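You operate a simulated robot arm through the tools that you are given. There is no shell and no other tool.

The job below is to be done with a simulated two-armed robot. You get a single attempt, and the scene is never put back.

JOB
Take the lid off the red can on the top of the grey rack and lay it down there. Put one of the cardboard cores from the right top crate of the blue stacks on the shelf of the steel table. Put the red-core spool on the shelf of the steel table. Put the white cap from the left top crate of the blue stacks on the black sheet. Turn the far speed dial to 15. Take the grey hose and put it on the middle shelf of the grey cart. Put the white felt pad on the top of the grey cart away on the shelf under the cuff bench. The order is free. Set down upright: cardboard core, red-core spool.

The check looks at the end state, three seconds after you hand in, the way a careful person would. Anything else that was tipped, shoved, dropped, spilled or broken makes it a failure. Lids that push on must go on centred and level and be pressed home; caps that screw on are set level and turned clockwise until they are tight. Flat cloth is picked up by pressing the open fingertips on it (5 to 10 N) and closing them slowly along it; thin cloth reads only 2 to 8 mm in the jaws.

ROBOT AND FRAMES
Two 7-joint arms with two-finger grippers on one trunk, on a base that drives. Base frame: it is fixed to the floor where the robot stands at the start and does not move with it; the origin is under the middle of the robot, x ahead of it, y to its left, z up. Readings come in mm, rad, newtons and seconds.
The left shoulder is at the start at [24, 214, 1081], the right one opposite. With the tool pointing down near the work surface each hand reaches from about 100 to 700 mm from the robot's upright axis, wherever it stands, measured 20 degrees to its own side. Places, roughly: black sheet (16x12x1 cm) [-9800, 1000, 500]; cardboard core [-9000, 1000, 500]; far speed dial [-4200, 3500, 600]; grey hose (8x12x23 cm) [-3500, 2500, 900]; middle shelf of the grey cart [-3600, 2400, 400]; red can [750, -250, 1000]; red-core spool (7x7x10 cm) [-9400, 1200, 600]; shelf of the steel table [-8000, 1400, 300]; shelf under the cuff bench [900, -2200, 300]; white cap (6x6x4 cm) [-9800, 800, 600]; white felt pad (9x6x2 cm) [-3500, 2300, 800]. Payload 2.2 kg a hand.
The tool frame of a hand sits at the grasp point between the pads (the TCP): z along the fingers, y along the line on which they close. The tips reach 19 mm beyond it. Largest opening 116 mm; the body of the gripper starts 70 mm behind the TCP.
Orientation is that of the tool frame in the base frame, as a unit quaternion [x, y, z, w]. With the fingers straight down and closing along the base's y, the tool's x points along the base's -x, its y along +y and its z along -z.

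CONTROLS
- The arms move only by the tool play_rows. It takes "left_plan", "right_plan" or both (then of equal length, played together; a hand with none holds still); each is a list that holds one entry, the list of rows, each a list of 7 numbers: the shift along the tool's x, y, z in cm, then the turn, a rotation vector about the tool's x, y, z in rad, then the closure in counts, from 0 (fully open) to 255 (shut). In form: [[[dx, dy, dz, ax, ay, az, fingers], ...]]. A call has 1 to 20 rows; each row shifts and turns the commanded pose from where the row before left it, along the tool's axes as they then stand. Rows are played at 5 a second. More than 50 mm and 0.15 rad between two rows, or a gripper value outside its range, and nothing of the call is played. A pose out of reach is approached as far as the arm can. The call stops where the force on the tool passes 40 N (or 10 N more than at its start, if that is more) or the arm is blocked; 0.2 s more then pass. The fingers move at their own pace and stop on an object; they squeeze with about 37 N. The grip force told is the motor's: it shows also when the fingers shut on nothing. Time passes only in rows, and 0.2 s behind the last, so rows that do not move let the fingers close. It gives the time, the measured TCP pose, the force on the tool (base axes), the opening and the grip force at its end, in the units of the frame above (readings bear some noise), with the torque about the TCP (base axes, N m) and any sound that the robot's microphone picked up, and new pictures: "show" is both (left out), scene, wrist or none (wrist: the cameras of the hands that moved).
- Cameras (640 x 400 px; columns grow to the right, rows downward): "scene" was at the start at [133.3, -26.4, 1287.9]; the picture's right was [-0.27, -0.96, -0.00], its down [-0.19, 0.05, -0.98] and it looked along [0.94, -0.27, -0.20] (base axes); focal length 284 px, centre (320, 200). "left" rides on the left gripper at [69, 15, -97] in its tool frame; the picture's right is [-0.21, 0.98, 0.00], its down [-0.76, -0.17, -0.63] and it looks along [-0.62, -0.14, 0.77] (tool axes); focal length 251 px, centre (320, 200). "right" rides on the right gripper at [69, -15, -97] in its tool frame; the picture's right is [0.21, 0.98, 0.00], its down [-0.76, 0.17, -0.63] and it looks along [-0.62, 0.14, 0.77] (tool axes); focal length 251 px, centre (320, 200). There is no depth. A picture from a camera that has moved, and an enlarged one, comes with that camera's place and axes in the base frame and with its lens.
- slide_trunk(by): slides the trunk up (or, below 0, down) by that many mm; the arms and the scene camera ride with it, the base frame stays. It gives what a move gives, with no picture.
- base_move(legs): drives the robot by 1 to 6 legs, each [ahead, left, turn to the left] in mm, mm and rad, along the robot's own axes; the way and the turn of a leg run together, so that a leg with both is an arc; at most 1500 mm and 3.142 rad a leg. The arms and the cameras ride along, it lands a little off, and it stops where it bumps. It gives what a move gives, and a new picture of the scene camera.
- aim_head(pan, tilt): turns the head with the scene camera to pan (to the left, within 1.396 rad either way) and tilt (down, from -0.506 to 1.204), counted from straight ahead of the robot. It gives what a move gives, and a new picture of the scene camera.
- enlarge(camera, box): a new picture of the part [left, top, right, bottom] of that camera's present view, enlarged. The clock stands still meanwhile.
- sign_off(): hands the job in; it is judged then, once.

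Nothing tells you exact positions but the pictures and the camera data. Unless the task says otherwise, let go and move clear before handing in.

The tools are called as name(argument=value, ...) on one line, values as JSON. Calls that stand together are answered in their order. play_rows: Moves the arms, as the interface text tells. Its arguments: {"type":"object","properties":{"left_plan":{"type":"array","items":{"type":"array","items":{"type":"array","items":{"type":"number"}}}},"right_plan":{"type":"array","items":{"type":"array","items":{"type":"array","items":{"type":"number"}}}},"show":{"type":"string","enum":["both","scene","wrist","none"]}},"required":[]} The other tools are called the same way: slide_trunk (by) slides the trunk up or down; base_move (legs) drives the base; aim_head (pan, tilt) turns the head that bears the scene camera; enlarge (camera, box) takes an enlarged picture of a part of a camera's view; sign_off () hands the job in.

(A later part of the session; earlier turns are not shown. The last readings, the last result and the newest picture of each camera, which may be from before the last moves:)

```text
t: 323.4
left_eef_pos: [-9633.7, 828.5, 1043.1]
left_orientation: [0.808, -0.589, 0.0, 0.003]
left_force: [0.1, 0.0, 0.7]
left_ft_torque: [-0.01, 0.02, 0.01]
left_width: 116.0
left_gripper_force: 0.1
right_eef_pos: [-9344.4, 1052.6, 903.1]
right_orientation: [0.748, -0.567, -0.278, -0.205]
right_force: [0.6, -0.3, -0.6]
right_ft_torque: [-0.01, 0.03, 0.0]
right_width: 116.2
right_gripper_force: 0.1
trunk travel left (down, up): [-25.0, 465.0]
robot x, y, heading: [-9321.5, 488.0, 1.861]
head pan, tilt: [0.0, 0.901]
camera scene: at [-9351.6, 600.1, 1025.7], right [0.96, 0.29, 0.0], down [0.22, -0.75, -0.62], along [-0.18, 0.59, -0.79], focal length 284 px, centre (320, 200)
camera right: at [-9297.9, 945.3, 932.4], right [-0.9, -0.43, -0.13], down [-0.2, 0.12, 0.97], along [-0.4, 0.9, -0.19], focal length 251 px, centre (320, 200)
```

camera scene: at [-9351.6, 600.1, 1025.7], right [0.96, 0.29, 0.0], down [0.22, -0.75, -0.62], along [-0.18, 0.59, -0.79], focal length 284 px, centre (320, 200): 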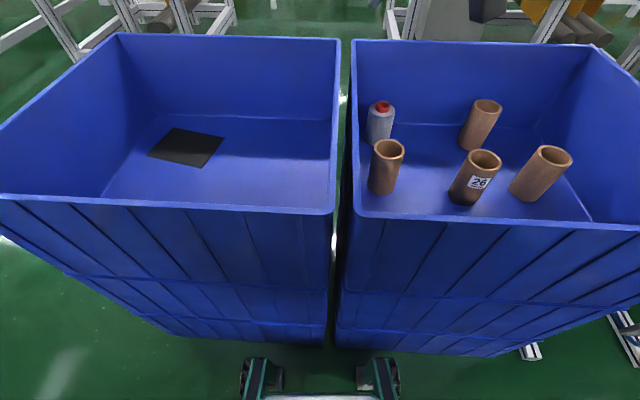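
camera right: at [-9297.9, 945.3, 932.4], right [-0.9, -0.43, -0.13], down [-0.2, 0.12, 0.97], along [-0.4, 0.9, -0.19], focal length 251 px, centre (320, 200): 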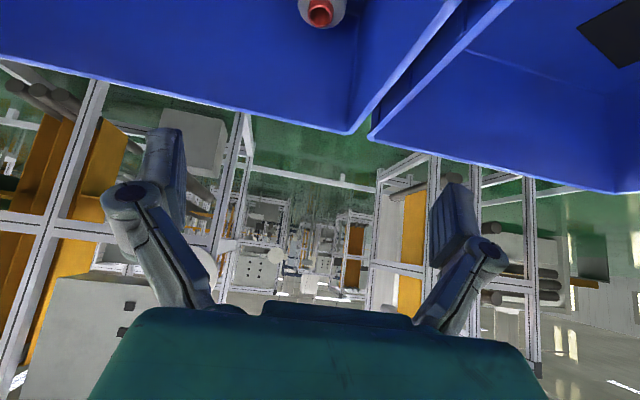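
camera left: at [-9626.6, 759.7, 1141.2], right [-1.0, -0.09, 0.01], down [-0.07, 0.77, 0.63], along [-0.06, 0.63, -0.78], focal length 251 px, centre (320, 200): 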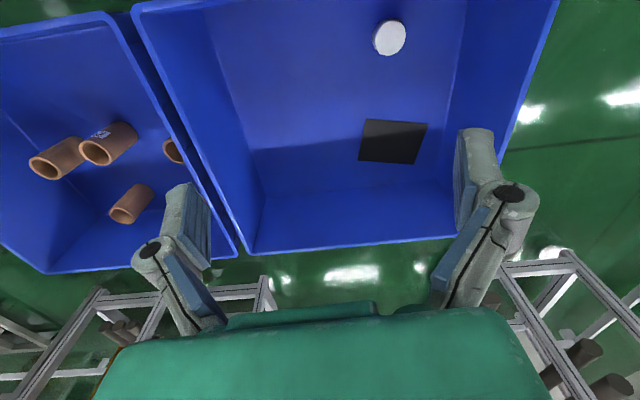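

The hand is right above the core. I descend vertically in steps.

play_rows(right_plan=[[[2.74, 0, 3.26, 0, 0, 0, 0], [2.74, 0, 3.26, 0, 0, 0, 0], [2.74, 0, 3.26, 0, 0, 0, 0], [2.74, 0, 3.26, 0, 0, 0, 0], [0, 0, 0, 0, 0, 0, 0]]])

enlarge(camera="scene", box=[320, 60, 520, 220])

```text
t: 324.6
left_eef_pos: [-9634.6, 828.9, 1044.2]
left_orientation: [0.808, -0.59, -0.001, 0.003]
left_force: [-1.1, 0.0, 0.5]
left_ft_torque: [-0.01, -0.02, -0.01]
left_width: 116.1
left_gripper_force: 0.1
right_eef_pos: [-9345.0, 1056.6, 752.7]
right_orientation: [0.736, -0.576, -0.295, -0.199]
right_force: [0.4, 0.4, 0.0]
right_ft_torque: [-0.07, 0.0, 0.01]
right_width: 115.6
right_gripper_force: 0.1
trunk travel left (down, up): [-25.0, 465.0]
robot x, y, heading: [-9322.4, 488.4, 1.861]
head pan, tilt: [0.0, 0.901]
camera scene: at [-9352.9, 599.9, 1025.6], right [0.96, 0.29, 0.0], down [0.23, -0.75, -0.62], along [-0.18, 0.59, -0.79], focal length 284 px, centre (320, 200)
camera right: at [-9299.3, 949.2, 779.6], right [-0.91, -0.41, -0.1], down [-0.15, 0.11, 0.98], along [-0.39, 0.91, -0.16], focal length 251 px, centre (320, 200)
```

scene: 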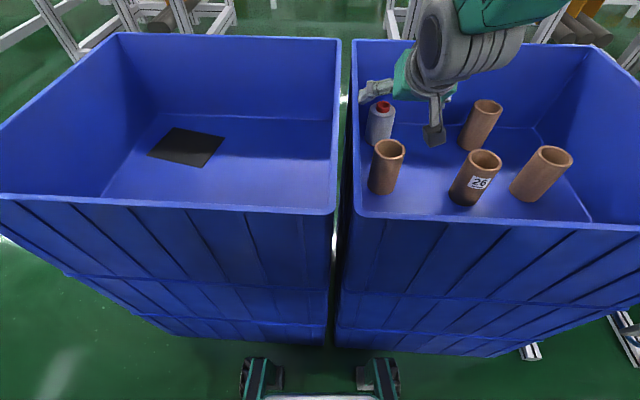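
right: 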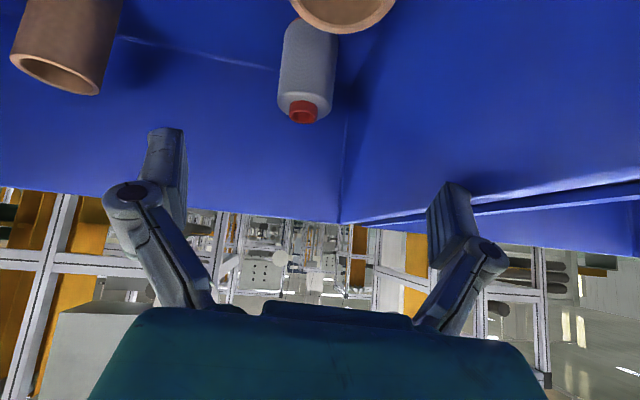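

```text
2.50 times, centred on (420, 140) of scene
camera zoom: at [-9352.9, 599.9, 1025.6], right [0.96, 0.29, 0.0], down [0.23, -0.75, -0.62], along [-0.18, 0.59, -0.79], focal length 709 px, centre (70, 350)
```

zoom: 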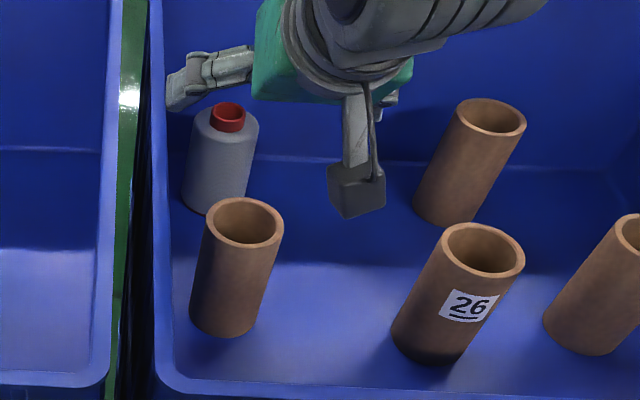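

play_rows(right_plan=[[[0, 0, 0, 0, 0, 0, 50], [2.5, 0, 2.6, 0, 0, 0, 50], [2.5, 0, 2.6, 0, 0, 0, 50], [0, 0, 0, 0, 0, 0, 50]]])

enlarge(camera="scene", box=[320, 60, 520, 220])

```text
t: 325.6
left_eef_pos: [-9634.9, 827.9, 1044.1]
left_orientation: [0.808, -0.589, -0.002, 0.003]
left_force: [0.1, -1.0, 0.6]
left_ft_torque: [0.01, -0.01, -0.04]
left_width: 116.1
left_gripper_force: 0.0
right_eef_pos: [-9338.3, 1060.1, 681.3]
right_orientation: [0.725, -0.592, -0.295, -0.191]
right_force: [-0.1, 0.0, -1.0]
right_ft_torque: [0.03, -0.02, 0.01]
right_width: 93.1
right_gripper_force: 0.0
trunk travel left (down, up): [-25.0, 465.0]
robot x, y, heading: [-9317.8, 486.7, 1.859]
head pan, tilt: [0.0, 0.901]
camera scene: at [-9353.1, 599.8, 1025.7], right [0.96, 0.29, 0.0], down [0.23, -0.75, -0.62], along [-0.18, 0.59, -0.79], focal length 284 px, centre (320, 200)
camera right: at [-9294.2, 951.4, 708.7], right [-0.92, -0.38, -0.07], down [-0.13, 0.13, 0.98], along [-0.37, 0.92, -0.17], focal length 251 px, centre (320, 200)
```

scene: 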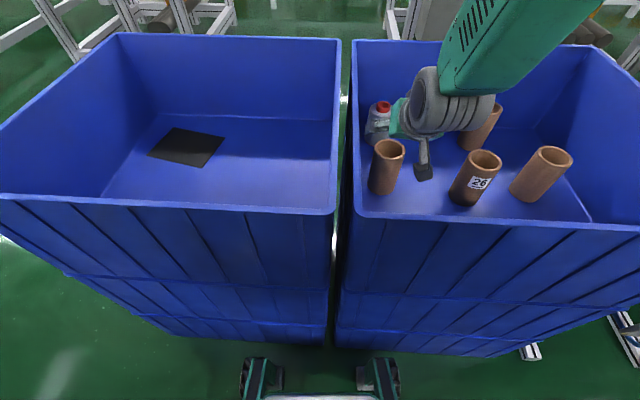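
right: 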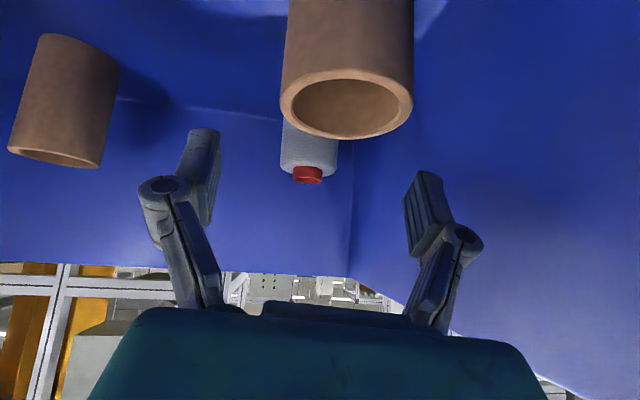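

```text
2.50 times, centred on (420, 140) of scene
camera zoom: at [-9353.1, 599.8, 1025.7], right [0.96, 0.29, 0.0], down [0.23, -0.75, -0.62], along [-0.18, 0.59, -0.79], focal length 709 px, centre (70, 350)
```

zoom: 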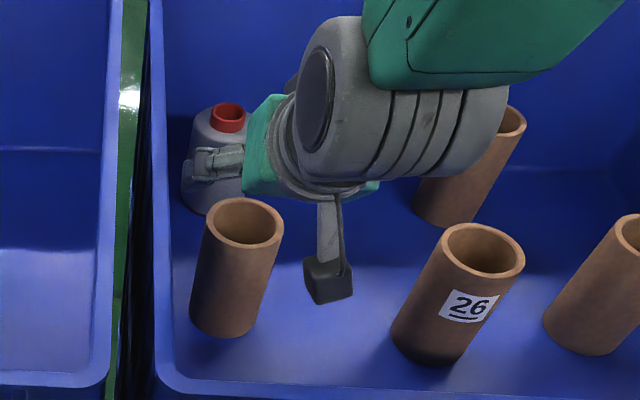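

play_rows(right_plan=[[[0, 0.7, 0, 0.011, 0.02, -0.097, 50], [0.5, 0, -0.4, 0, 0, 0, 50], [0, 0, 0, 0, 0, 0, 50]]], show="wrist")

```text
t: 326.4
left_eef_pos: [-9634.8, 827.8, 1043.1]
left_orientation: [0.808, -0.589, -0.002, 0.003]
left_force: [-0.2, 0.9, -0.1]
left_ft_torque: [0.01, -0.01, 0.02]
left_width: 115.8
left_gripper_force: 0.2
right_eef_pos: [-9338.5, 1050.5, 669.9]
right_orientation: [0.757, -0.563, -0.267, -0.199]
right_force: [-0.4, 0.0, 0.6]
right_ft_torque: [-0.02, -0.01, 0.0]
right_width: 93.3
right_gripper_force: 0.0
trunk travel left (down, up): [-25.0, 465.0]
robot x, y, heading: [-9319.8, 488.4, 1.859]
head pan, tilt: [0.0, 0.901]
camera right: at [-9291.4, 945.2, 703.5], right [-0.89, -0.44, -0.13], down [-0.21, 0.14, 0.97], along [-0.41, 0.89, -0.22], focal length 251 px, centre (320, 200)
```

right: 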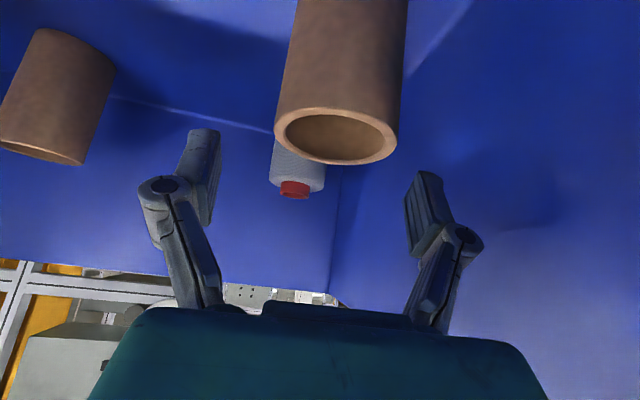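

play_rows(right_plan=[[[0, 0.8, 0, 0, 0, 0, 50], [1.4, 0, 1.66, 0, 0, 0, 50], [1.4, 0, 1.66, 0, 0, 0, 50], [1.4, 0, 1.66, 0, 0, 0, 50], [0, 0, 0, 0, 0, 0, 50]]])

enlarge(camera="scene", box=[320, 60, 520, 220])

```text
t: 327.6
left_eef_pos: [-9634.3, 827.5, 1042.5]
left_orientation: [0.808, -0.589, -0.002, 0.002]
left_force: [-0.3, -0.1, 0.2]
left_ft_torque: [0.02, 0.0, 0.03]
left_width: 115.8
left_gripper_force: 0.1
right_eef_pos: [-9347.1, 1044.6, 598.5]
right_orientation: [0.764, -0.552, -0.261, -0.21]
right_force: [0.0, 0.3, -0.6]
right_ft_torque: [-0.02, -0.03, 0.0]
right_width: 93.2
right_gripper_force: 0.1
trunk travel left (down, up): [-25.0, 465.0]
robot x, y, heading: [-9320.7, 481.9, 1.858]
head pan, tilt: [0.0, 0.901]
camera scene: at [-9353.4, 599.9, 1025.7], right [0.96, 0.29, 0.0], down [0.23, -0.75, -0.62], along [-0.18, 0.59, -0.79], focal length 284 px, centre (320, 200)
camera right: at [-9298.6, 939.6, 632.5], right [-0.87, -0.46, -0.17], down [-0.25, 0.12, 0.96], along [-0.42, 0.88, -0.22], focal length 251 px, centre (320, 200)
```

scene: 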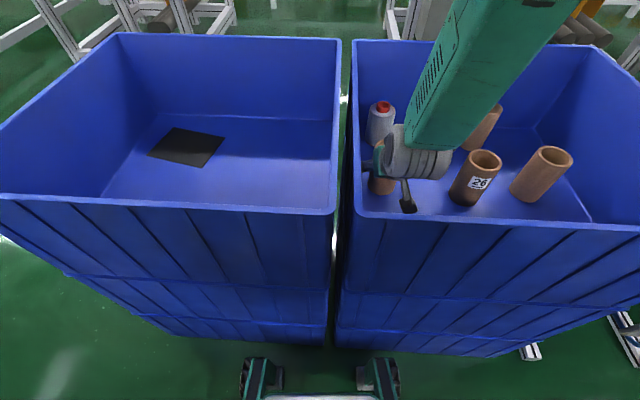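
right: 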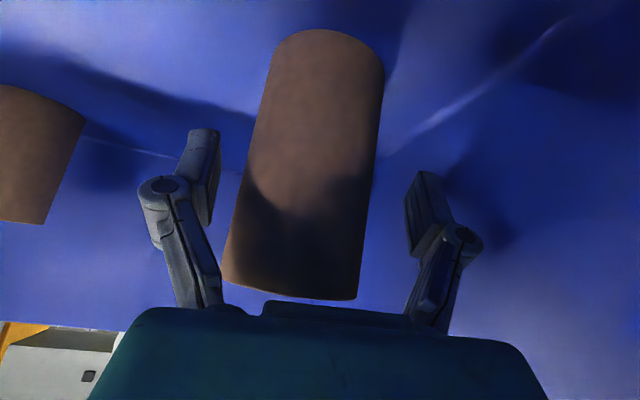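

```text
2.50 times, centred on (420, 140) of scene
camera zoom: at [-9353.4, 599.9, 1025.7], right [0.96, 0.29, 0.0], down [0.23, -0.75, -0.62], along [-0.18, 0.59, -0.79], focal length 709 px, centre (70, 350)
```

zoom: 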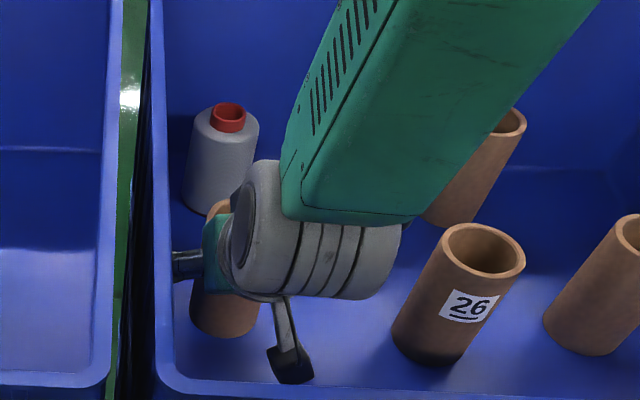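

The core is between the fingers. I close and lift.

play_rows(right_plan=[[[0, 0, 0, 0, 0, 0, 90], [0, 0, 0, 0, 0, 0, 130], [0, 0, 0, 0, 0, 0, 255], [0, 0, 0, 0, 0, 0, 255], [0, 0, 0, 0, 0, 0, 255]]], show="wrist")

```text
t: 328.8
left_eef_pos: [-9634.9, 827.0, 1043.7]
left_orientation: [0.808, -0.589, -0.002, 0.002]
left_force: [0.2, 0.5, -0.6]
left_ft_torque: [0.02, 0.02, 0.0]
left_width: 116.2
left_gripper_force: 0.0
right_eef_pos: [-9346.3, 1043.8, 597.6]
right_orientation: [0.766, -0.548, -0.26, -0.211]
right_force: [-3.3, 1.2, 13.5]
right_ft_torque: [-0.03, 0.57, -0.08]
right_width: 59.6
right_gripper_force: 36.8
trunk travel left (down, up): [-25.0, 465.0]
robot x, y, heading: [-9318.5, 486.6, 1.861]
head pan, tilt: [0.0, 0.901]
camera right: at [-9297.7, 939.3, 631.4], right [-0.87, -0.46, -0.17], down [-0.25, 0.12, 0.96], along [-0.42, 0.88, -0.22], focal length 251 px, centre (320, 200)
```

right: 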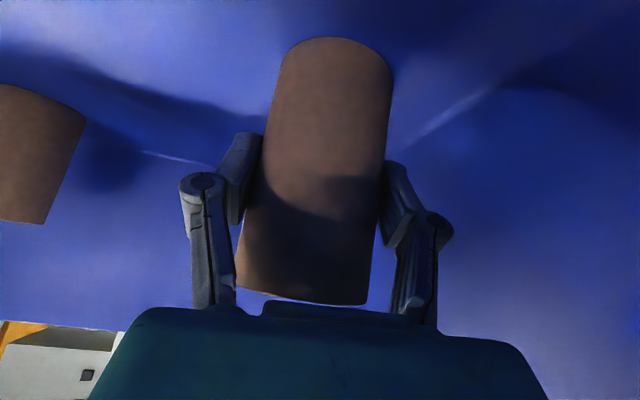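

play_rows(right_plan=[[[-0.65, 0, -0.77, 0, 0, 0, 255], [-1.3, 0, -1.54, 0, 0, 0, 255], [-2.6, 0, -3.08, 0, 0, 0, 255], [-2.6, 0, -3.08, 0, 0, 0, 255], [-2.6, 0, -3.08, 0, 0, 0, 255], [-2.6, 0, -3.08, 0, 0, 0, 255], [-2.6, 0, -3.08, 0, 0, 0, 255], [-2.6, 0, -3.08, 0, 0, 0, 255], [0, 0, 0, 0, 0, 0, 255]]])

```text
t: 329.8
left_eef_pos: [-9633.5, 827.4, 1045.1]
left_orientation: [0.807, -0.59, -0.003, 0.003]
left_force: [0.7, 0.2, 0.2]
left_ft_torque: [0.02, 0.01, 0.0]
left_width: 115.9
left_gripper_force: 0.0
right_eef_pos: [-9330.3, 1007.7, 592.4]
right_orientation: [0.782, -0.571, -0.195, -0.157]
right_force: [-0.7, -2.3, 11.9]
right_ft_torque: [-0.06, -0.28, 0.01]
right_width: 59.5
right_gripper_force: 36.9
trunk travel left (down, up): [-25.0, 465.0]
robot x, y, heading: [-9319.2, 487.9, 1.863]
head pan, tilt: [0.0, 0.901]
stopped in row 4 (right hand): the arm was blocked; the commanded pose is now the measured one
camera scene: at [-9353.7, 598.3, 1025.8], right [0.96, 0.29, 0.0], down [0.23, -0.75, -0.62], along [-0.18, 0.59, -0.78], focal length 284 px, centre (320, 200)
camera right: at [-9285.8, 909.4, 645.2], right [-0.87, -0.47, -0.13], down [-0.29, 0.29, 0.91], along [-0.39, 0.84, -0.38], focal length 251 px, centre (320, 200)
```

scene: 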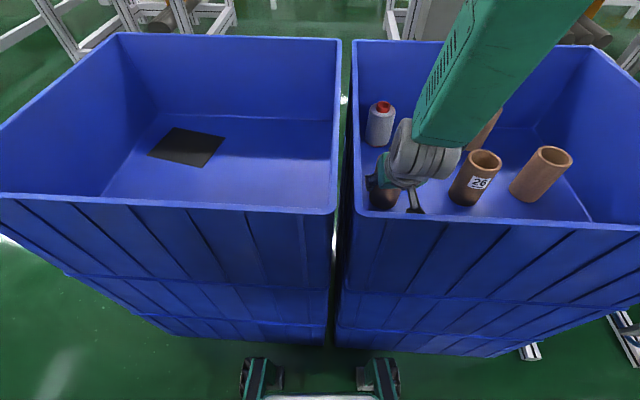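
right: 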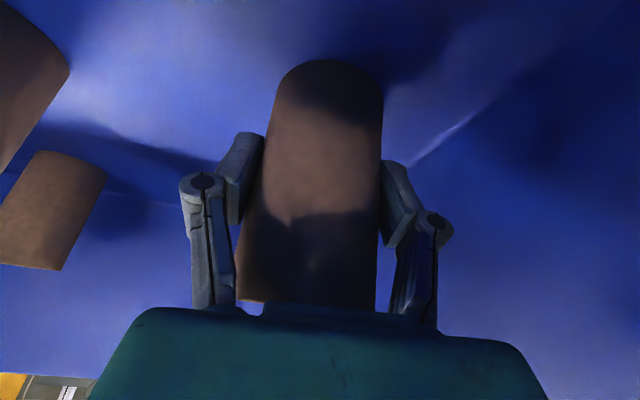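

The lift was blocked. I look at where the right elbow is.

aim_head(pan=-0.7, tilt=0.45)

```text
t: 330.8
left_eef_pos: [-9633.6, 827.8, 1044.4]
left_orientation: [0.808, -0.59, -0.002, 0.002]
left_force: [-0.3, -0.8, -1.0]
left_ft_torque: [0.03, 0.04, -0.03]
left_width: 116.1
left_gripper_force: 0.0
right_eef_pos: [-9330.1, 1006.4, 592.7]
right_orientation: [0.782, -0.572, -0.194, -0.157]
right_force: [-0.3, 0.8, 4.9]
right_ft_torque: [0.26, -0.1, 0.06]
right_width: 59.3
right_gripper_force: 36.2
trunk travel left (down, up): [-25.0, 465.0]
robot x, y, heading: [-9324.2, 488.7, 1.86]
head pan, tilt: [-0.7, 0.45]
camera scene: at [-9295.3, 611.7, 1064.1], right [0.92, -0.4, 0.0], down [-0.17, -0.4, -0.9], along [0.36, 0.82, -0.44], focal length 284 px, centre (320, 200)
```

scene: 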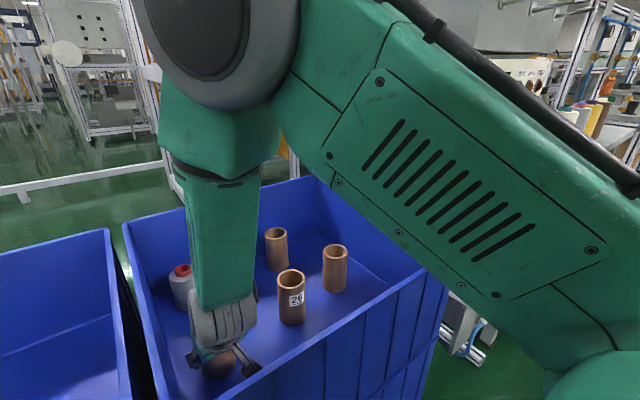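

The arm itself seems to be at a joint limit there; I lift with the trunk instead.

slide_trunk(by=60)

enlarge(camera="scene", box=[100, 180, 400, 400])

```text
t: 331.8
left_eef_pos: [-9633.3, 827.7, 1104.0]
left_orientation: [0.808, -0.589, -0.002, 0.003]
left_force: [0.9, 0.1, -0.1]
left_ft_torque: [0.01, 0.0, -0.01]
left_width: 116.0
left_gripper_force: 0.0
right_eef_pos: [-9331.4, 1007.5, 652.4]
right_orientation: [0.781, -0.573, -0.194, -0.156]
right_force: [0.7, -0.7, 0.0]
right_ft_torque: [0.02, -0.01, 0.0]
right_width: 59.4
right_gripper_force: 37.6
trunk travel left (down, up): [-85.0, 405.0]
robot x, y, heading: [-9320.4, 486.1, 1.861]
head pan, tilt: [-0.7, 0.45]
```

```text
1.82 times, centred on (250, 290) of scene
camera zoom: at [-9295.3, 612.6, 1124.0], right [0.92, -0.4, 0.0], down [-0.17, -0.4, -0.9], along [0.36, 0.82, -0.44], focal length 516 px, centre (447, 36)
```

zoom: 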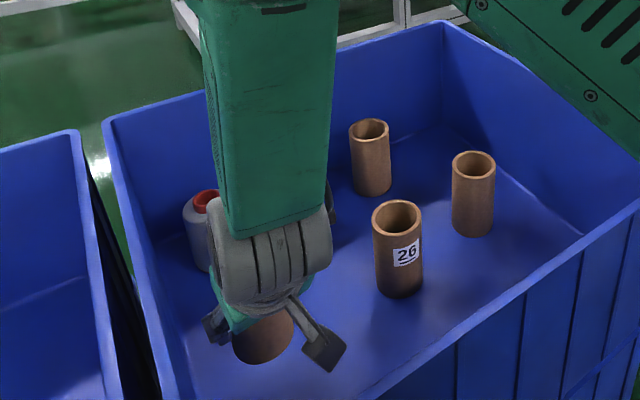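

slide_trunk(by=200)

aim_head(pan=-0.2, tilt=0.7)

enlarge(camera="right", box=[0, 0, 640, 400])

```text
t: 334.0
left_eef_pos: [-9634.4, 828.3, 1303.0]
left_orientation: [0.807, -0.59, -0.002, 0.002]
left_force: [0.3, 0.3, -0.5]
left_ft_torque: [-0.01, 0.01, 0.0]
left_width: 115.9
left_gripper_force: 0.1
right_eef_pos: [-9330.7, 1008.4, 852.0]
right_orientation: [0.781, -0.572, -0.194, -0.156]
right_force: [-0.8, -0.6, -0.2]
right_ft_torque: [0.02, 0.0, -0.01]
right_width: 59.4
right_gripper_force: 37.3
trunk travel left (down, up): [-285.0, 205.0]
robot x, y, heading: [-9317.6, 491.8, 1.864]
head pan, tilt: [-0.7, 0.45]
```

```text
t: 334.9
left_eef_pos: [-9634.2, 827.9, 1304.4]
left_orientation: [0.808, -0.589, -0.002, 0.002]
left_force: [-0.5, -0.5, 0.6]
left_ft_torque: [-0.02, 0.0, 0.04]
left_width: 116.0
left_gripper_force: 0.1
right_eef_pos: [-9331.7, 1008.6, 852.8]
right_orientation: [0.781, -0.573, -0.194, -0.157]
right_force: [0.0, 0.0, -0.2]
right_ft_torque: [0.0, 0.03, 0.01]
right_width: 59.6
right_gripper_force: 37.7
trunk travel left (down, up): [-285.0, 205.0]
robot x, y, heading: [-9319.0, 486.7, 1.863]
head pan, tilt: [-0.201, 0.7]
camera scene: at [-9339.8, 613.3, 1301.8], right [1.0, 0.09, 0.0], down [0.06, -0.64, -0.76], along [-0.07, 0.76, -0.65], focal length 284 px, centre (320, 200)
```

scene: 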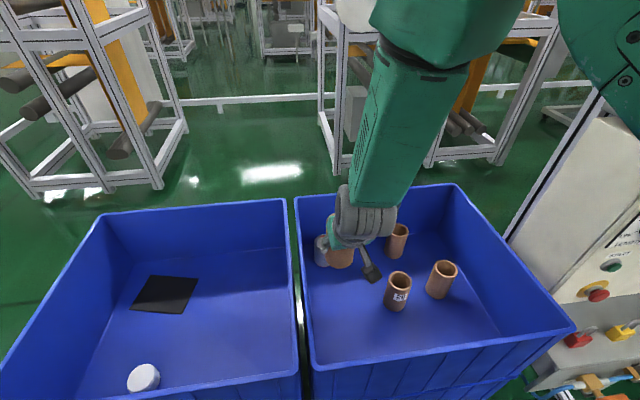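

```text
1.00 times, centred on (320, 200) of right (not enlarged: the box is as wide or as high as the picture)
camera zoom: at [-9286.1, 909.8, 905.4], right [-0.87, -0.47, -0.12], down [-0.28, 0.29, 0.91], along [-0.39, 0.84, -0.38], focal length 251 px, centre (320, 200)
```

zoom: 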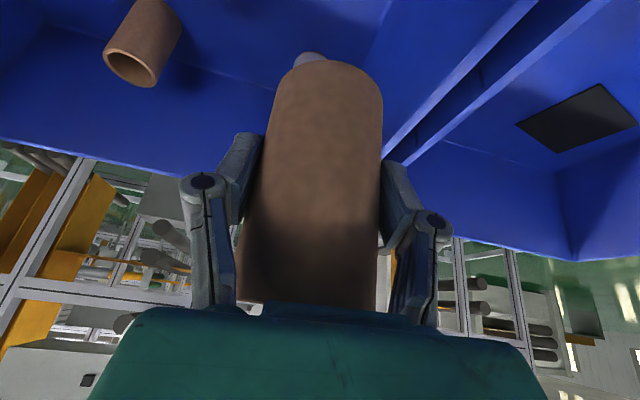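

enlarge(camera="scene", box=[290, 160, 450, 300])

```text
2.86 times, centred on (370, 230) of scene
camera zoom: at [-9339.8, 613.3, 1301.8], right [1.0, 0.09, 0.0], down [0.06, -0.64, -0.76], along [-0.07, 0.76, -0.65], focal length 811 px, centre (177, 114)
```

zoom: 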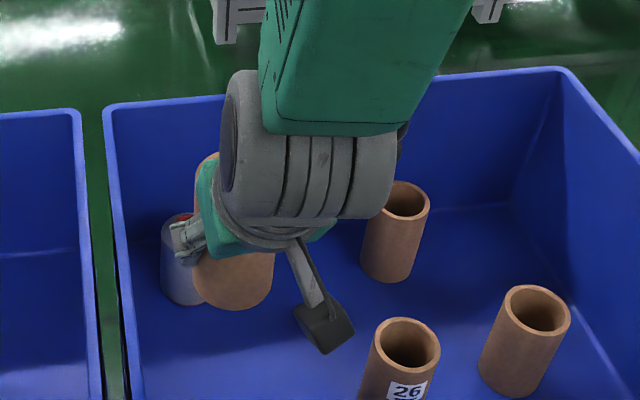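

The core is held above the crate. Since the shelf needs a level hand, I will set it down briefly at the free right end of the steel table top and regrip it horizontally. I back off and slide right.

base_move(legs=[[-260, 0, 0], [0, -850, 0], [0, -840, 0]])

aim_head(pan=-0.2, tilt=0.7)

```text
t: 341.8
left_eef_pos: [-8697.1, 837.3, 1304.4]
left_orientation: [0.81, -0.586, 0.0, -0.002]
left_force: [-0.6, 0.3, -0.5]
left_ft_torque: [0.07, -0.06, 0.0]
left_width: 116.0
left_gripper_force: 0.0
right_eef_pos: [-8399.6, 1020.6, 856.8]
right_orientation: [0.789, -0.561, -0.198, -0.156]
right_force: [-1.2, 0.0, 0.2]
right_ft_torque: [0.04, -0.06, -0.02]
right_width: 62.4
right_gripper_force: 37.2
trunk travel left (down, up): [-285.0, 205.0]
robot x, y, heading: [-8369.1, 506.6, 1.869]
head pan, tilt: [-0.201, 0.7]
stopped in leg 3: the force on the tool passed its limit at 61 N (the readings are from after the stop); the commanded pose is now the measured one
camera scene: at [-8410.6, 628.8, 1301.6], right [0.99, 0.1, 0.02], down [0.08, -0.64, -0.76], along [-0.06, 0.76, -0.64], focal length 284 px, centre (320, 200)
```

scene: 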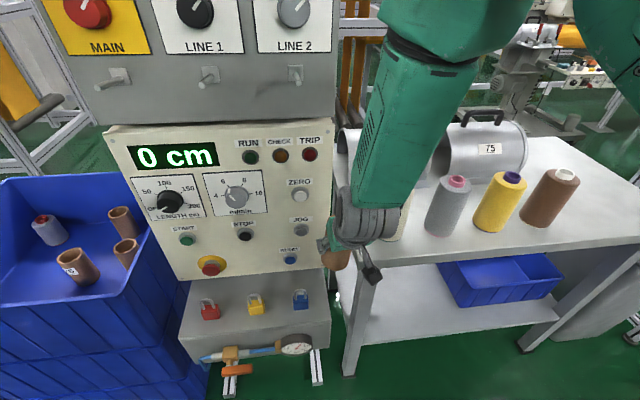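

```text
t: 342.4
left_eef_pos: [-8688.5, 840.7, 1305.1]
left_orientation: [0.811, -0.586, -0.002, 0.001]
left_force: [-0.5, -0.2, -0.7]
left_ft_torque: [0.02, -0.05, 0.02]
left_width: 116.1
left_gripper_force: 0.1
right_eef_pos: [-8392.2, 1023.6, 855.1]
right_orientation: [0.786, -0.566, -0.198, -0.154]
right_force: [-0.4, 1.1, -0.3]
right_ft_torque: [0.02, -0.06, 0.0]
right_width: 62.3
right_gripper_force: 37.2
trunk travel left (down, up): [-285.0, 205.0]
robot x, y, heading: [-8368.7, 505.8, 1.862]
head pan, tilt: [-0.201, 0.7]
camera scene: at [-8395.2, 632.5, 1301.7], right [1.0, 0.1, 0.01], down [0.07, -0.64, -0.76], along [-0.07, 0.76, -0.65], focal length 284 px, centre (320, 200)
```

scene: 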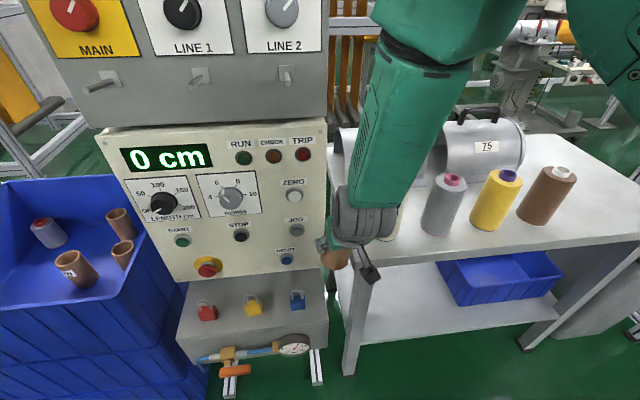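

The hand met something on the way. I check closely.

enlarge(camera="scene", box=[280, 140, 480, 320])

enlarge(camera="right", box=[0, 0, 640, 400])

```text
2.22 times, centred on (380, 230) of scene
camera zoom: at [-8395.2, 632.5, 1301.7], right [1.0, 0.1, 0.01], down [0.07, -0.64, -0.76], along [-0.07, 0.76, -0.65], focal length 630 px, centre (187, 133)
```

zoom: 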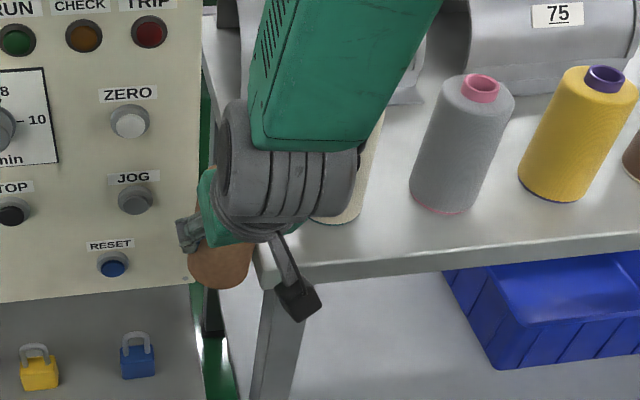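

```text
1.00 times, centred on (320, 200) of right (not enlarged: the box is as wide or as high as the picture)
camera zoom: at [-8345.5, 925.6, 908.0], right [-0.87, -0.48, -0.12], down [-0.28, 0.28, 0.92], along [-0.41, 0.83, -0.38], focal length 251 px, centre (320, 200)
```

zoom: 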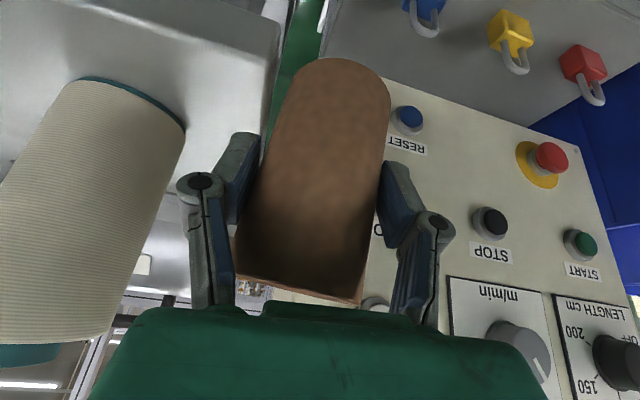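

The core touched the table's left end (the table front is nearer than I judged); nothing was tipped. I step left, back off, and slide further along.

base_move(legs=[[0, 40, 0], [-170, 0, 0], [0, -740, 0]])

aim_head(pan=-0.2, tilt=0.6)

aim_head(pan=0.3, tilt=0.6)

```text
t: 348.0
left_eef_pos: [-7958.0, 885.2, 1306.4]
left_orientation: [0.81, -0.587, -0.002, 0.0]
left_force: [-0.4, 0.0, -0.1]
left_ft_torque: [0.01, -0.05, 0.01]
left_width: 116.0
left_gripper_force: 0.1
right_eef_pos: [-7660.8, 1069.2, 857.0]
right_orientation: [0.781, -0.572, -0.202, -0.148]
right_force: [-0.2, -0.6, -1.1]
right_ft_torque: [0.0, -0.02, 0.05]
right_width: 61.5
right_gripper_force: 36.5
trunk travel left (down, up): [-285.0, 205.0]
robot x, y, heading: [-7640.9, 553.2, 1.866]
head pan, tilt: [-0.201, 0.7]
camera scene: at [-7659.0, 679.3, 1301.7], right [1.0, 0.1, 0.0], down [0.06, -0.64, -0.76], along [-0.07, 0.76, -0.65], focal length 284 px, centre (320, 200)
```

scene: 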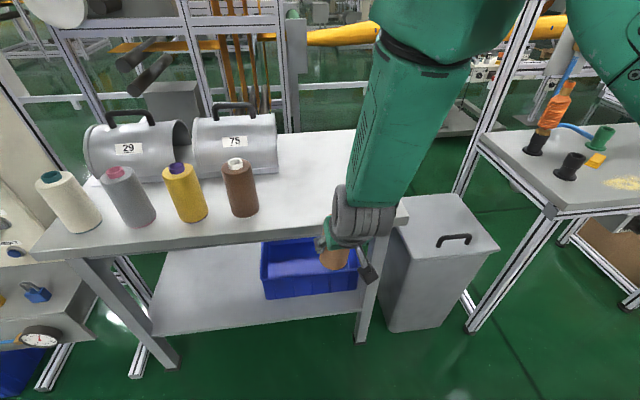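

```text
t: 348.7
left_eef_pos: [-7940.0, 888.1, 1307.5]
left_orientation: [0.809, -0.587, -0.007, 0.004]
left_force: [0.5, 0.3, 1.0]
left_ft_torque: [-0.01, 0.07, -0.05]
left_width: 116.0
left_gripper_force: 0.1
right_eef_pos: [-7648.5, 1071.2, 856.0]
right_orientation: [0.779, -0.574, -0.206, -0.143]
right_force: [1.3, -0.2, -1.0]
right_ft_torque: [-0.04, 0.03, 0.06]
right_width: 61.2
right_gripper_force: 36.9
trunk travel left (down, up): [-285.0, 205.0]
robot x, y, heading: [-7633.2, 556.0, 1.867]
head pan, tilt: [-0.201, 0.6]
camera scene: at [-7643.6, 688.0, 1310.0], right [1.0, 0.09, -0.01], down [0.05, -0.57, -0.82], along [-0.08, 0.82, -0.57], focal length 284 px, centre (320, 200)
```

scene: 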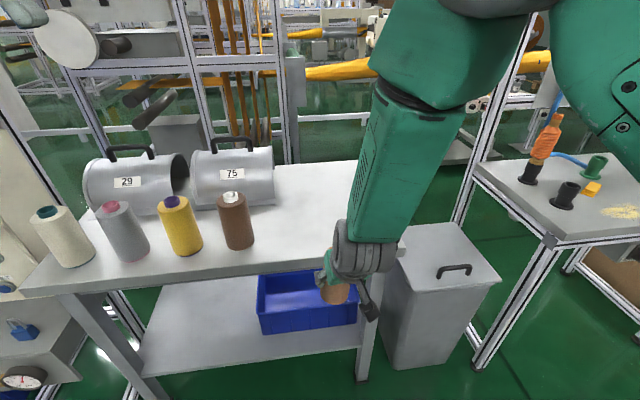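

```text
t: 349.6
left_eef_pos: [-7947.3, 885.2, 1307.3]
left_orientation: [0.809, -0.588, -0.005, 0.003]
left_force: [1.1, 0.4, 0.6]
left_ft_torque: [-0.01, 0.08, -0.04]
left_width: 116.0
left_gripper_force: 0.1
right_eef_pos: [-7651.4, 1070.1, 856.5]
right_orientation: [0.778, -0.576, -0.204, -0.144]
right_force: [1.0, 0.5, -0.5]
right_ft_torque: [0.04, 0.06, 0.02]
right_width: 60.9
right_gripper_force: 37.1
trunk travel left (down, up): [-285.0, 205.0]
robot x, y, heading: [-7637.9, 552.9, 1.866]
head pan, tilt: [0.3, 0.6]
camera scene: at [-7688.9, 671.5, 1310.6], right [0.83, 0.56, -0.01], down [0.31, -0.47, -0.82], along [-0.47, 0.68, -0.57], focal length 284 px, centre (320, 200)
```

scene: 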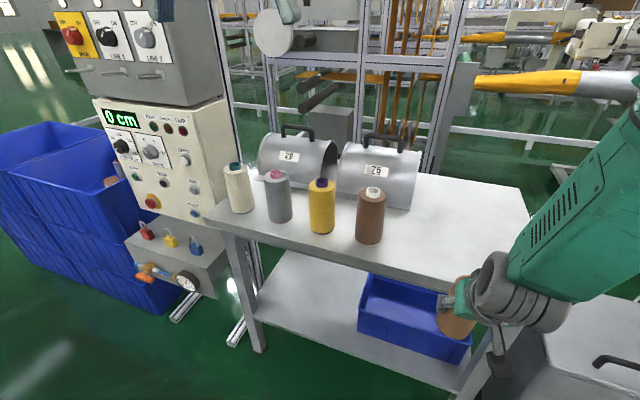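

enlarge(camera="scene", box=[400, 240, 560, 380])

enlarge(camera="right", box=[0, 0, 640, 400])

```text
2.86 times, centred on (480, 310) of scene
camera zoom: at [-7688.9, 671.5, 1310.6], right [0.83, 0.56, -0.01], down [0.31, -0.47, -0.82], along [-0.47, 0.68, -0.57], focal length 811 px, centre (-137, -114)
```

zoom: 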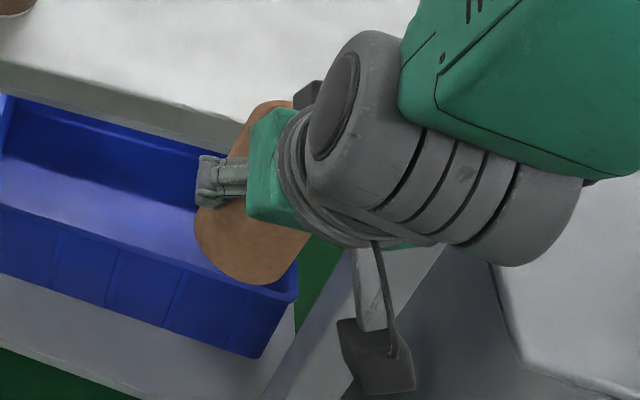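

```text
1.00 times, centred on (320, 200) of right (not enlarged: the box is as wide or as high as the picture)
camera zoom: at [-7606.0, 972.1, 908.4], right [-0.88, -0.47, -0.09], down [-0.25, 0.29, 0.92], along [-0.4, 0.83, -0.38], focal length 251 px, centre (320, 200)
```

zoom: 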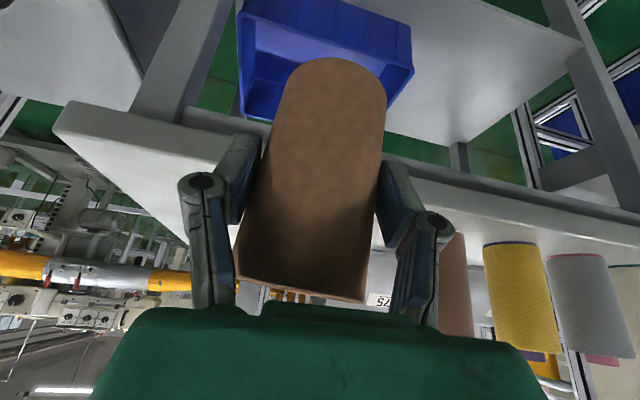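

play_rows(right_plan=[[[0, 0, 0, 0.07, 0, -0.039, 255], [0, 0, 0, 0, 0, 0, 255]]], show="none")

base_move(legs=[[215, 0, 0]])

enlarge(camera="right", box=[0, 0, 640, 400])

```text
t: 350.2
left_eef_pos: [-7951.4, 883.6, 1305.9]
left_orientation: [0.81, -0.586, -0.004, 0.001]
left_force: [1.0, 0.6, -1.0]
left_ft_torque: [0.0, 0.03, 0.01]
left_width: 116.0
left_gripper_force: 0.0
right_eef_pos: [-7653.3, 1072.7, 859.2]
right_orientation: [0.777, -0.578, -0.183, -0.17]
right_force: [-0.3, 0.5, -1.4]
right_ft_torque: [0.04, 0.06, -0.03]
right_width: 61.0
right_gripper_force: 36.7
trunk travel left (down, up): [-285.0, 205.0]
robot x, y, heading: [-7639.7, 550.8, 1.868]
head pan, tilt: [0.3, 0.6]
```

```text
t: 351.9
left_eef_pos: [-8022.3, 1089.8, 1305.5]
left_orientation: [0.809, -0.587, -0.003, 0.0]
left_force: [0.2, 0.2, 0.2]
left_ft_torque: [-0.03, 0.01, 0.01]
left_width: 115.9
left_gripper_force: 0.0
right_eef_pos: [-7720.5, 1278.6, 860.5]
right_orientation: [0.775, -0.58, -0.183, -0.169]
right_force: [0.6, 0.5, -0.9]
right_ft_torque: [-0.01, 0.0, -0.03]
right_width: 57.9
right_gripper_force: 37.0
trunk travel left (down, up): [-285.0, 205.0]
robot x, y, heading: [-7708.4, 762.2, 1.867]
head pan, tilt: [0.3, 0.6]
camera scene: at [-7770.7, 873.5, 1310.3], right [0.83, 0.56, 0.0], down [0.32, -0.47, -0.82], along [-0.46, 0.68, -0.57], focal length 284 px, centre (320, 200)
```

scene: 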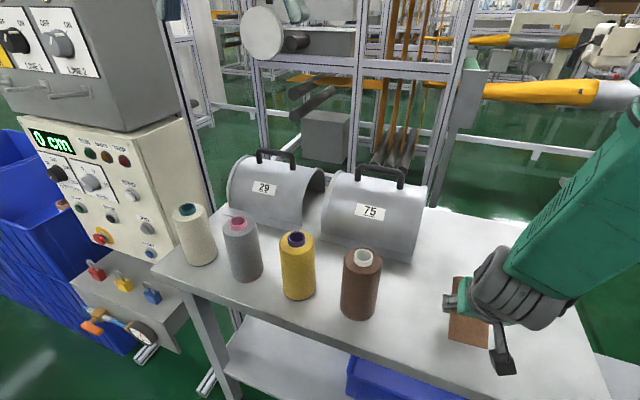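

```text
1.00 times, centred on (320, 200) of right (not enlarged: the box is as wide or as high as the picture)
camera zoom: at [-7680.4, 1179.5, 913.3], right [-0.88, -0.44, -0.15], down [-0.3, 0.29, 0.91], along [-0.36, 0.85, -0.39], focal length 251 px, centre (320, 200)
```

zoom: 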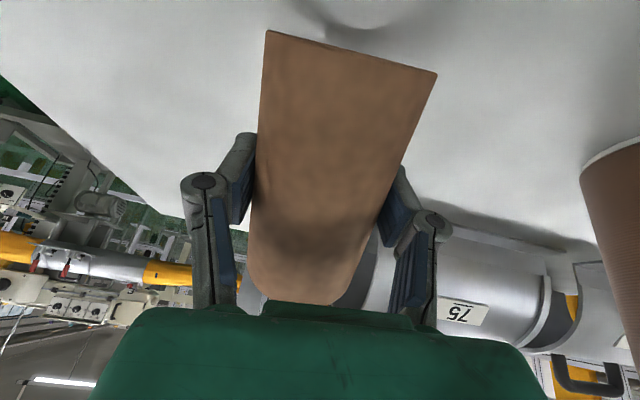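

The core caught the table edge and turned in the grip. I raise the trunk to clear the table and look.

slide_trunk(by=90)

aim_head(pan=-0.2, tilt=0.6)

enlarge(camera="scene", box=[260, 160, 460, 340])

enlarge(camera="left", box=[0, 0, 640, 400])

```text
t: 353.2
left_eef_pos: [-8012.4, 1091.7, 1396.6]
left_orientation: [0.809, -0.587, -0.006, 0.002]
left_force: [0.3, 0.1, -0.2]
left_ft_torque: [0.04, 0.0, 0.03]
left_width: 115.9
left_gripper_force: 0.0
right_eef_pos: [-7713.7, 1280.4, 950.2]
right_orientation: [0.773, -0.583, -0.186, -0.166]
right_force: [0.4, 0.4, -1.3]
right_ft_torque: [-0.01, 0.0, 0.03]
right_width: 58.4
right_gripper_force: 37.0
trunk travel left (down, up): [-375.0, 115.0]
robot x, y, heading: [-7702.9, 759.4, 1.866]
head pan, tilt: [0.3, 0.6]
```

```text
t: 354.1
left_eef_pos: [-8013.9, 1090.6, 1397.7]
left_orientation: [0.809, -0.587, -0.005, 0.001]
left_force: [0.4, 0.6, -1.2]
left_ft_torque: [-0.05, 0.0, -0.02]
left_width: 116.1
left_gripper_force: 0.0
right_eef_pos: [-7715.5, 1279.7, 950.7]
right_orientation: [0.774, -0.583, -0.185, -0.166]
right_force: [0.2, -0.4, -0.9]
right_ft_torque: [0.0, 0.0, 0.03]
right_width: 58.2
right_gripper_force: 37.2
trunk travel left (down, up): [-375.0, 115.0]
robot x, y, heading: [-7707.5, 761.4, 1.87]
head pan, tilt: [-0.201, 0.6]
camera scene: at [-7722.4, 891.6, 1400.4], right [1.0, 0.1, 0.0], down [0.05, -0.57, -0.82], along [-0.08, 0.82, -0.57], focal length 284 px, centre (320, 200)
```

scene: 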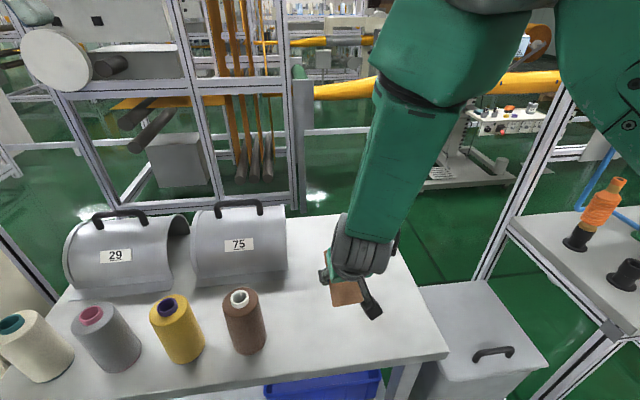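

```text
2.22 times, centred on (360, 250) of scene
camera zoom: at [-7722.4, 891.6, 1400.4], right [1.0, 0.1, 0.0], down [0.05, -0.57, -0.82], along [-0.08, 0.82, -0.57], focal length 630 px, centre (231, 89)
```

zoom: 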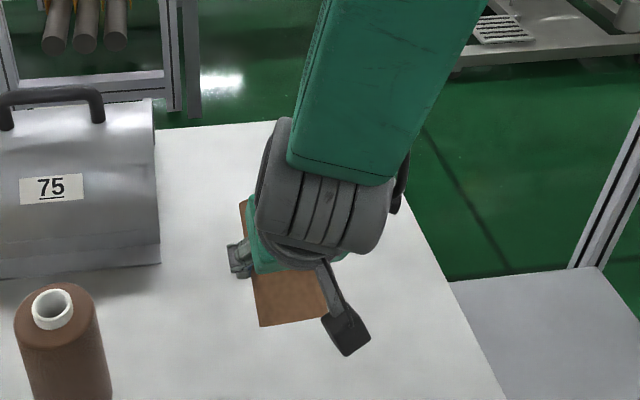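

```text
1.00 times, centred on (320, 200) of left (not enlarged: the box is as wide or as high as the picture)
camera zoom: at [-8007.5, 1020.1, 1494.5], right [-0.99, -0.1, 0.01], down [-0.07, 0.77, 0.64], along [-0.07, 0.63, -0.77], focal length 251 px, centre (320, 200)
```

zoom: 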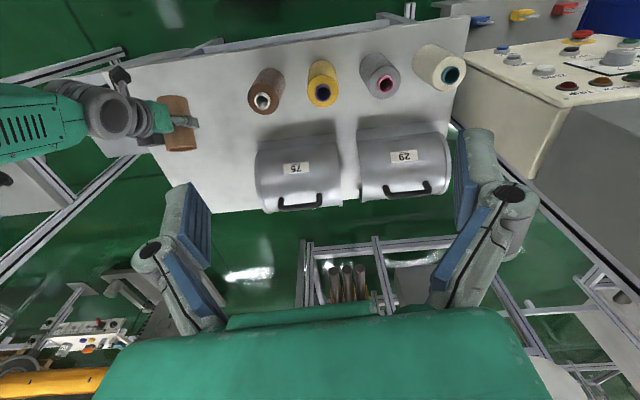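

enlarge(camera="left", box=[100, 60, 280, 190])

```text
3.08 times, centred on (190, 125) of left
camera zoom: at [-8007.5, 1020.1, 1494.5], right [-0.99, -0.1, 0.01], down [-0.07, 0.77, 0.64], along [-0.07, 0.63, -0.77], focal length 774 px, centre (720, 431)
```

zoom: 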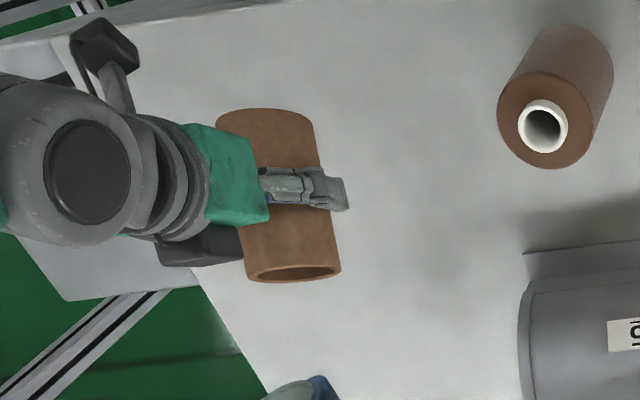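

Lucky turn: the core axis is now square to the tool, so with the hand pitched level it stands upright for the shelf. I back off and pitch the hand to level.

base_move(legs=[[-270, 0, 0]])

play_rows(right_plan=[[[0, 0, 0, 0, -0.15, 0, 255], [0, 0, 0, 0, -0.15, 0, 255], [0, 0, 0, 0, -0.15, 0, 255], [0, 0, 0, 0, -0.15, 0, 255], [0, 0, 0, 0, -0.15, 0, 255], [0, 0, 0, 0, -0.15, 0, 255], [0, 0, 0, 0, -0.15, 0, 255]]])

```text
t: 356.0
left_eef_pos: [-7938.4, 826.0, 1397.6]
left_orientation: [0.811, -0.585, -0.004, 0.001]
left_force: [0.3, -0.6, 0.2]
left_ft_torque: [-0.01, -0.05, -0.01]
left_width: 116.2
left_gripper_force: 0.1
right_eef_pos: [-7636.1, 1017.2, 947.0]
right_orientation: [0.775, -0.582, -0.182, -0.165]
right_force: [0.4, 0.5, -0.5]
right_ft_torque: [0.0, -0.01, 0.01]
right_width: 58.3
right_gripper_force: 37.0
trunk travel left (down, up): [-375.0, 115.0]
robot x, y, heading: [-7622.7, 502.2, 1.871]
head pan, tilt: [-0.201, 0.6]
camera scene: at [-7645.3, 629.1, 1400.2], right [1.0, 0.1, 0.0], down [0.06, -0.57, -0.82], along [-0.08, 0.82, -0.57], focal length 284 px, centre (320, 200)
```

scene: 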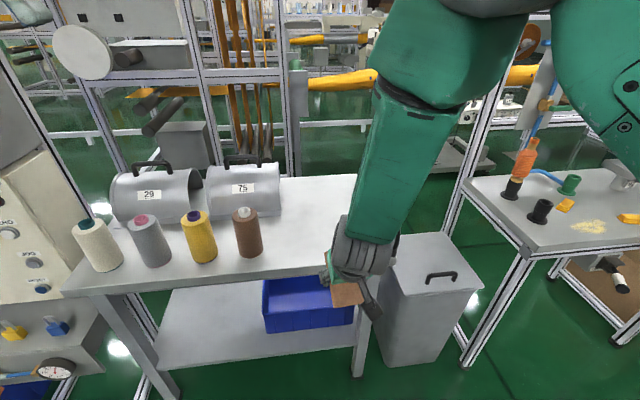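

```text
t: 357.6
left_eef_pos: [-7935.4, 822.9, 1399.8]
left_orientation: [0.811, -0.586, -0.005, 0.0]
left_force: [0.3, -0.9, -0.2]
left_ft_torque: [-0.01, -0.02, 0.02]
left_width: 116.0
left_gripper_force: 0.2
right_eef_pos: [-7635.1, 1013.8, 949.2]
right_orientation: [0.579, -0.418, -0.548, -0.435]
right_force: [0.3, 0.0, -0.1]
right_ft_torque: [-0.01, -0.04, 0.02]
right_width: 58.4
right_gripper_force: 36.8
trunk travel left (down, up): [-375.0, 115.0]
robot x, y, heading: [-7625.4, 498.5, 1.87]
head pan, tilt: [-0.201, 0.6]
camera scene: at [-7644.2, 629.0, 1400.3], right [1.0, 0.1, 0.0], down [0.06, -0.57, -0.82], along [-0.08, 0.82, -0.57], focal length 284 px, centre (320, 200)
camera right: at [-7591.5, 924.3, 883.5], right [-0.93, -0.26, -0.26], down [-0.03, -0.65, 0.76], along [-0.37, 0.71, 0.6], focal length 251 px, centre (320, 200)
```

scene: 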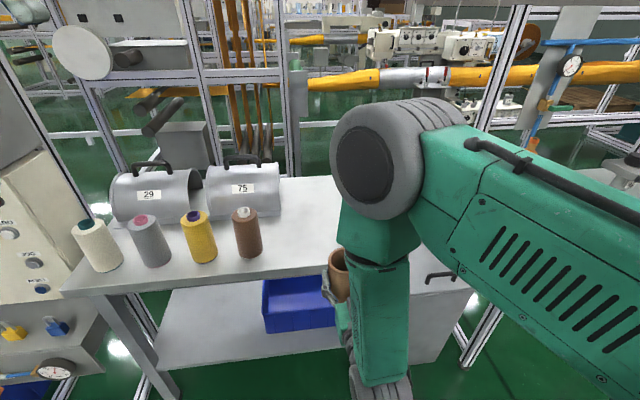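
right: 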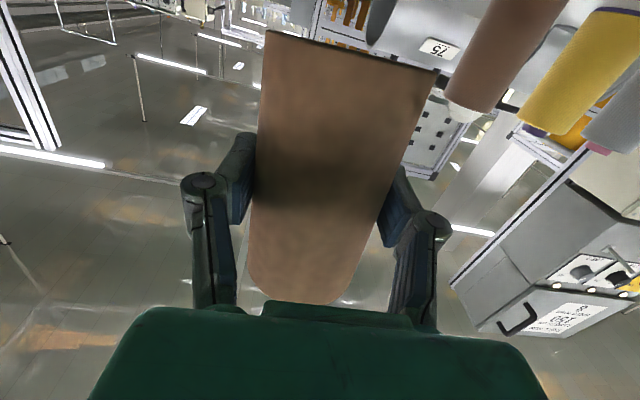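

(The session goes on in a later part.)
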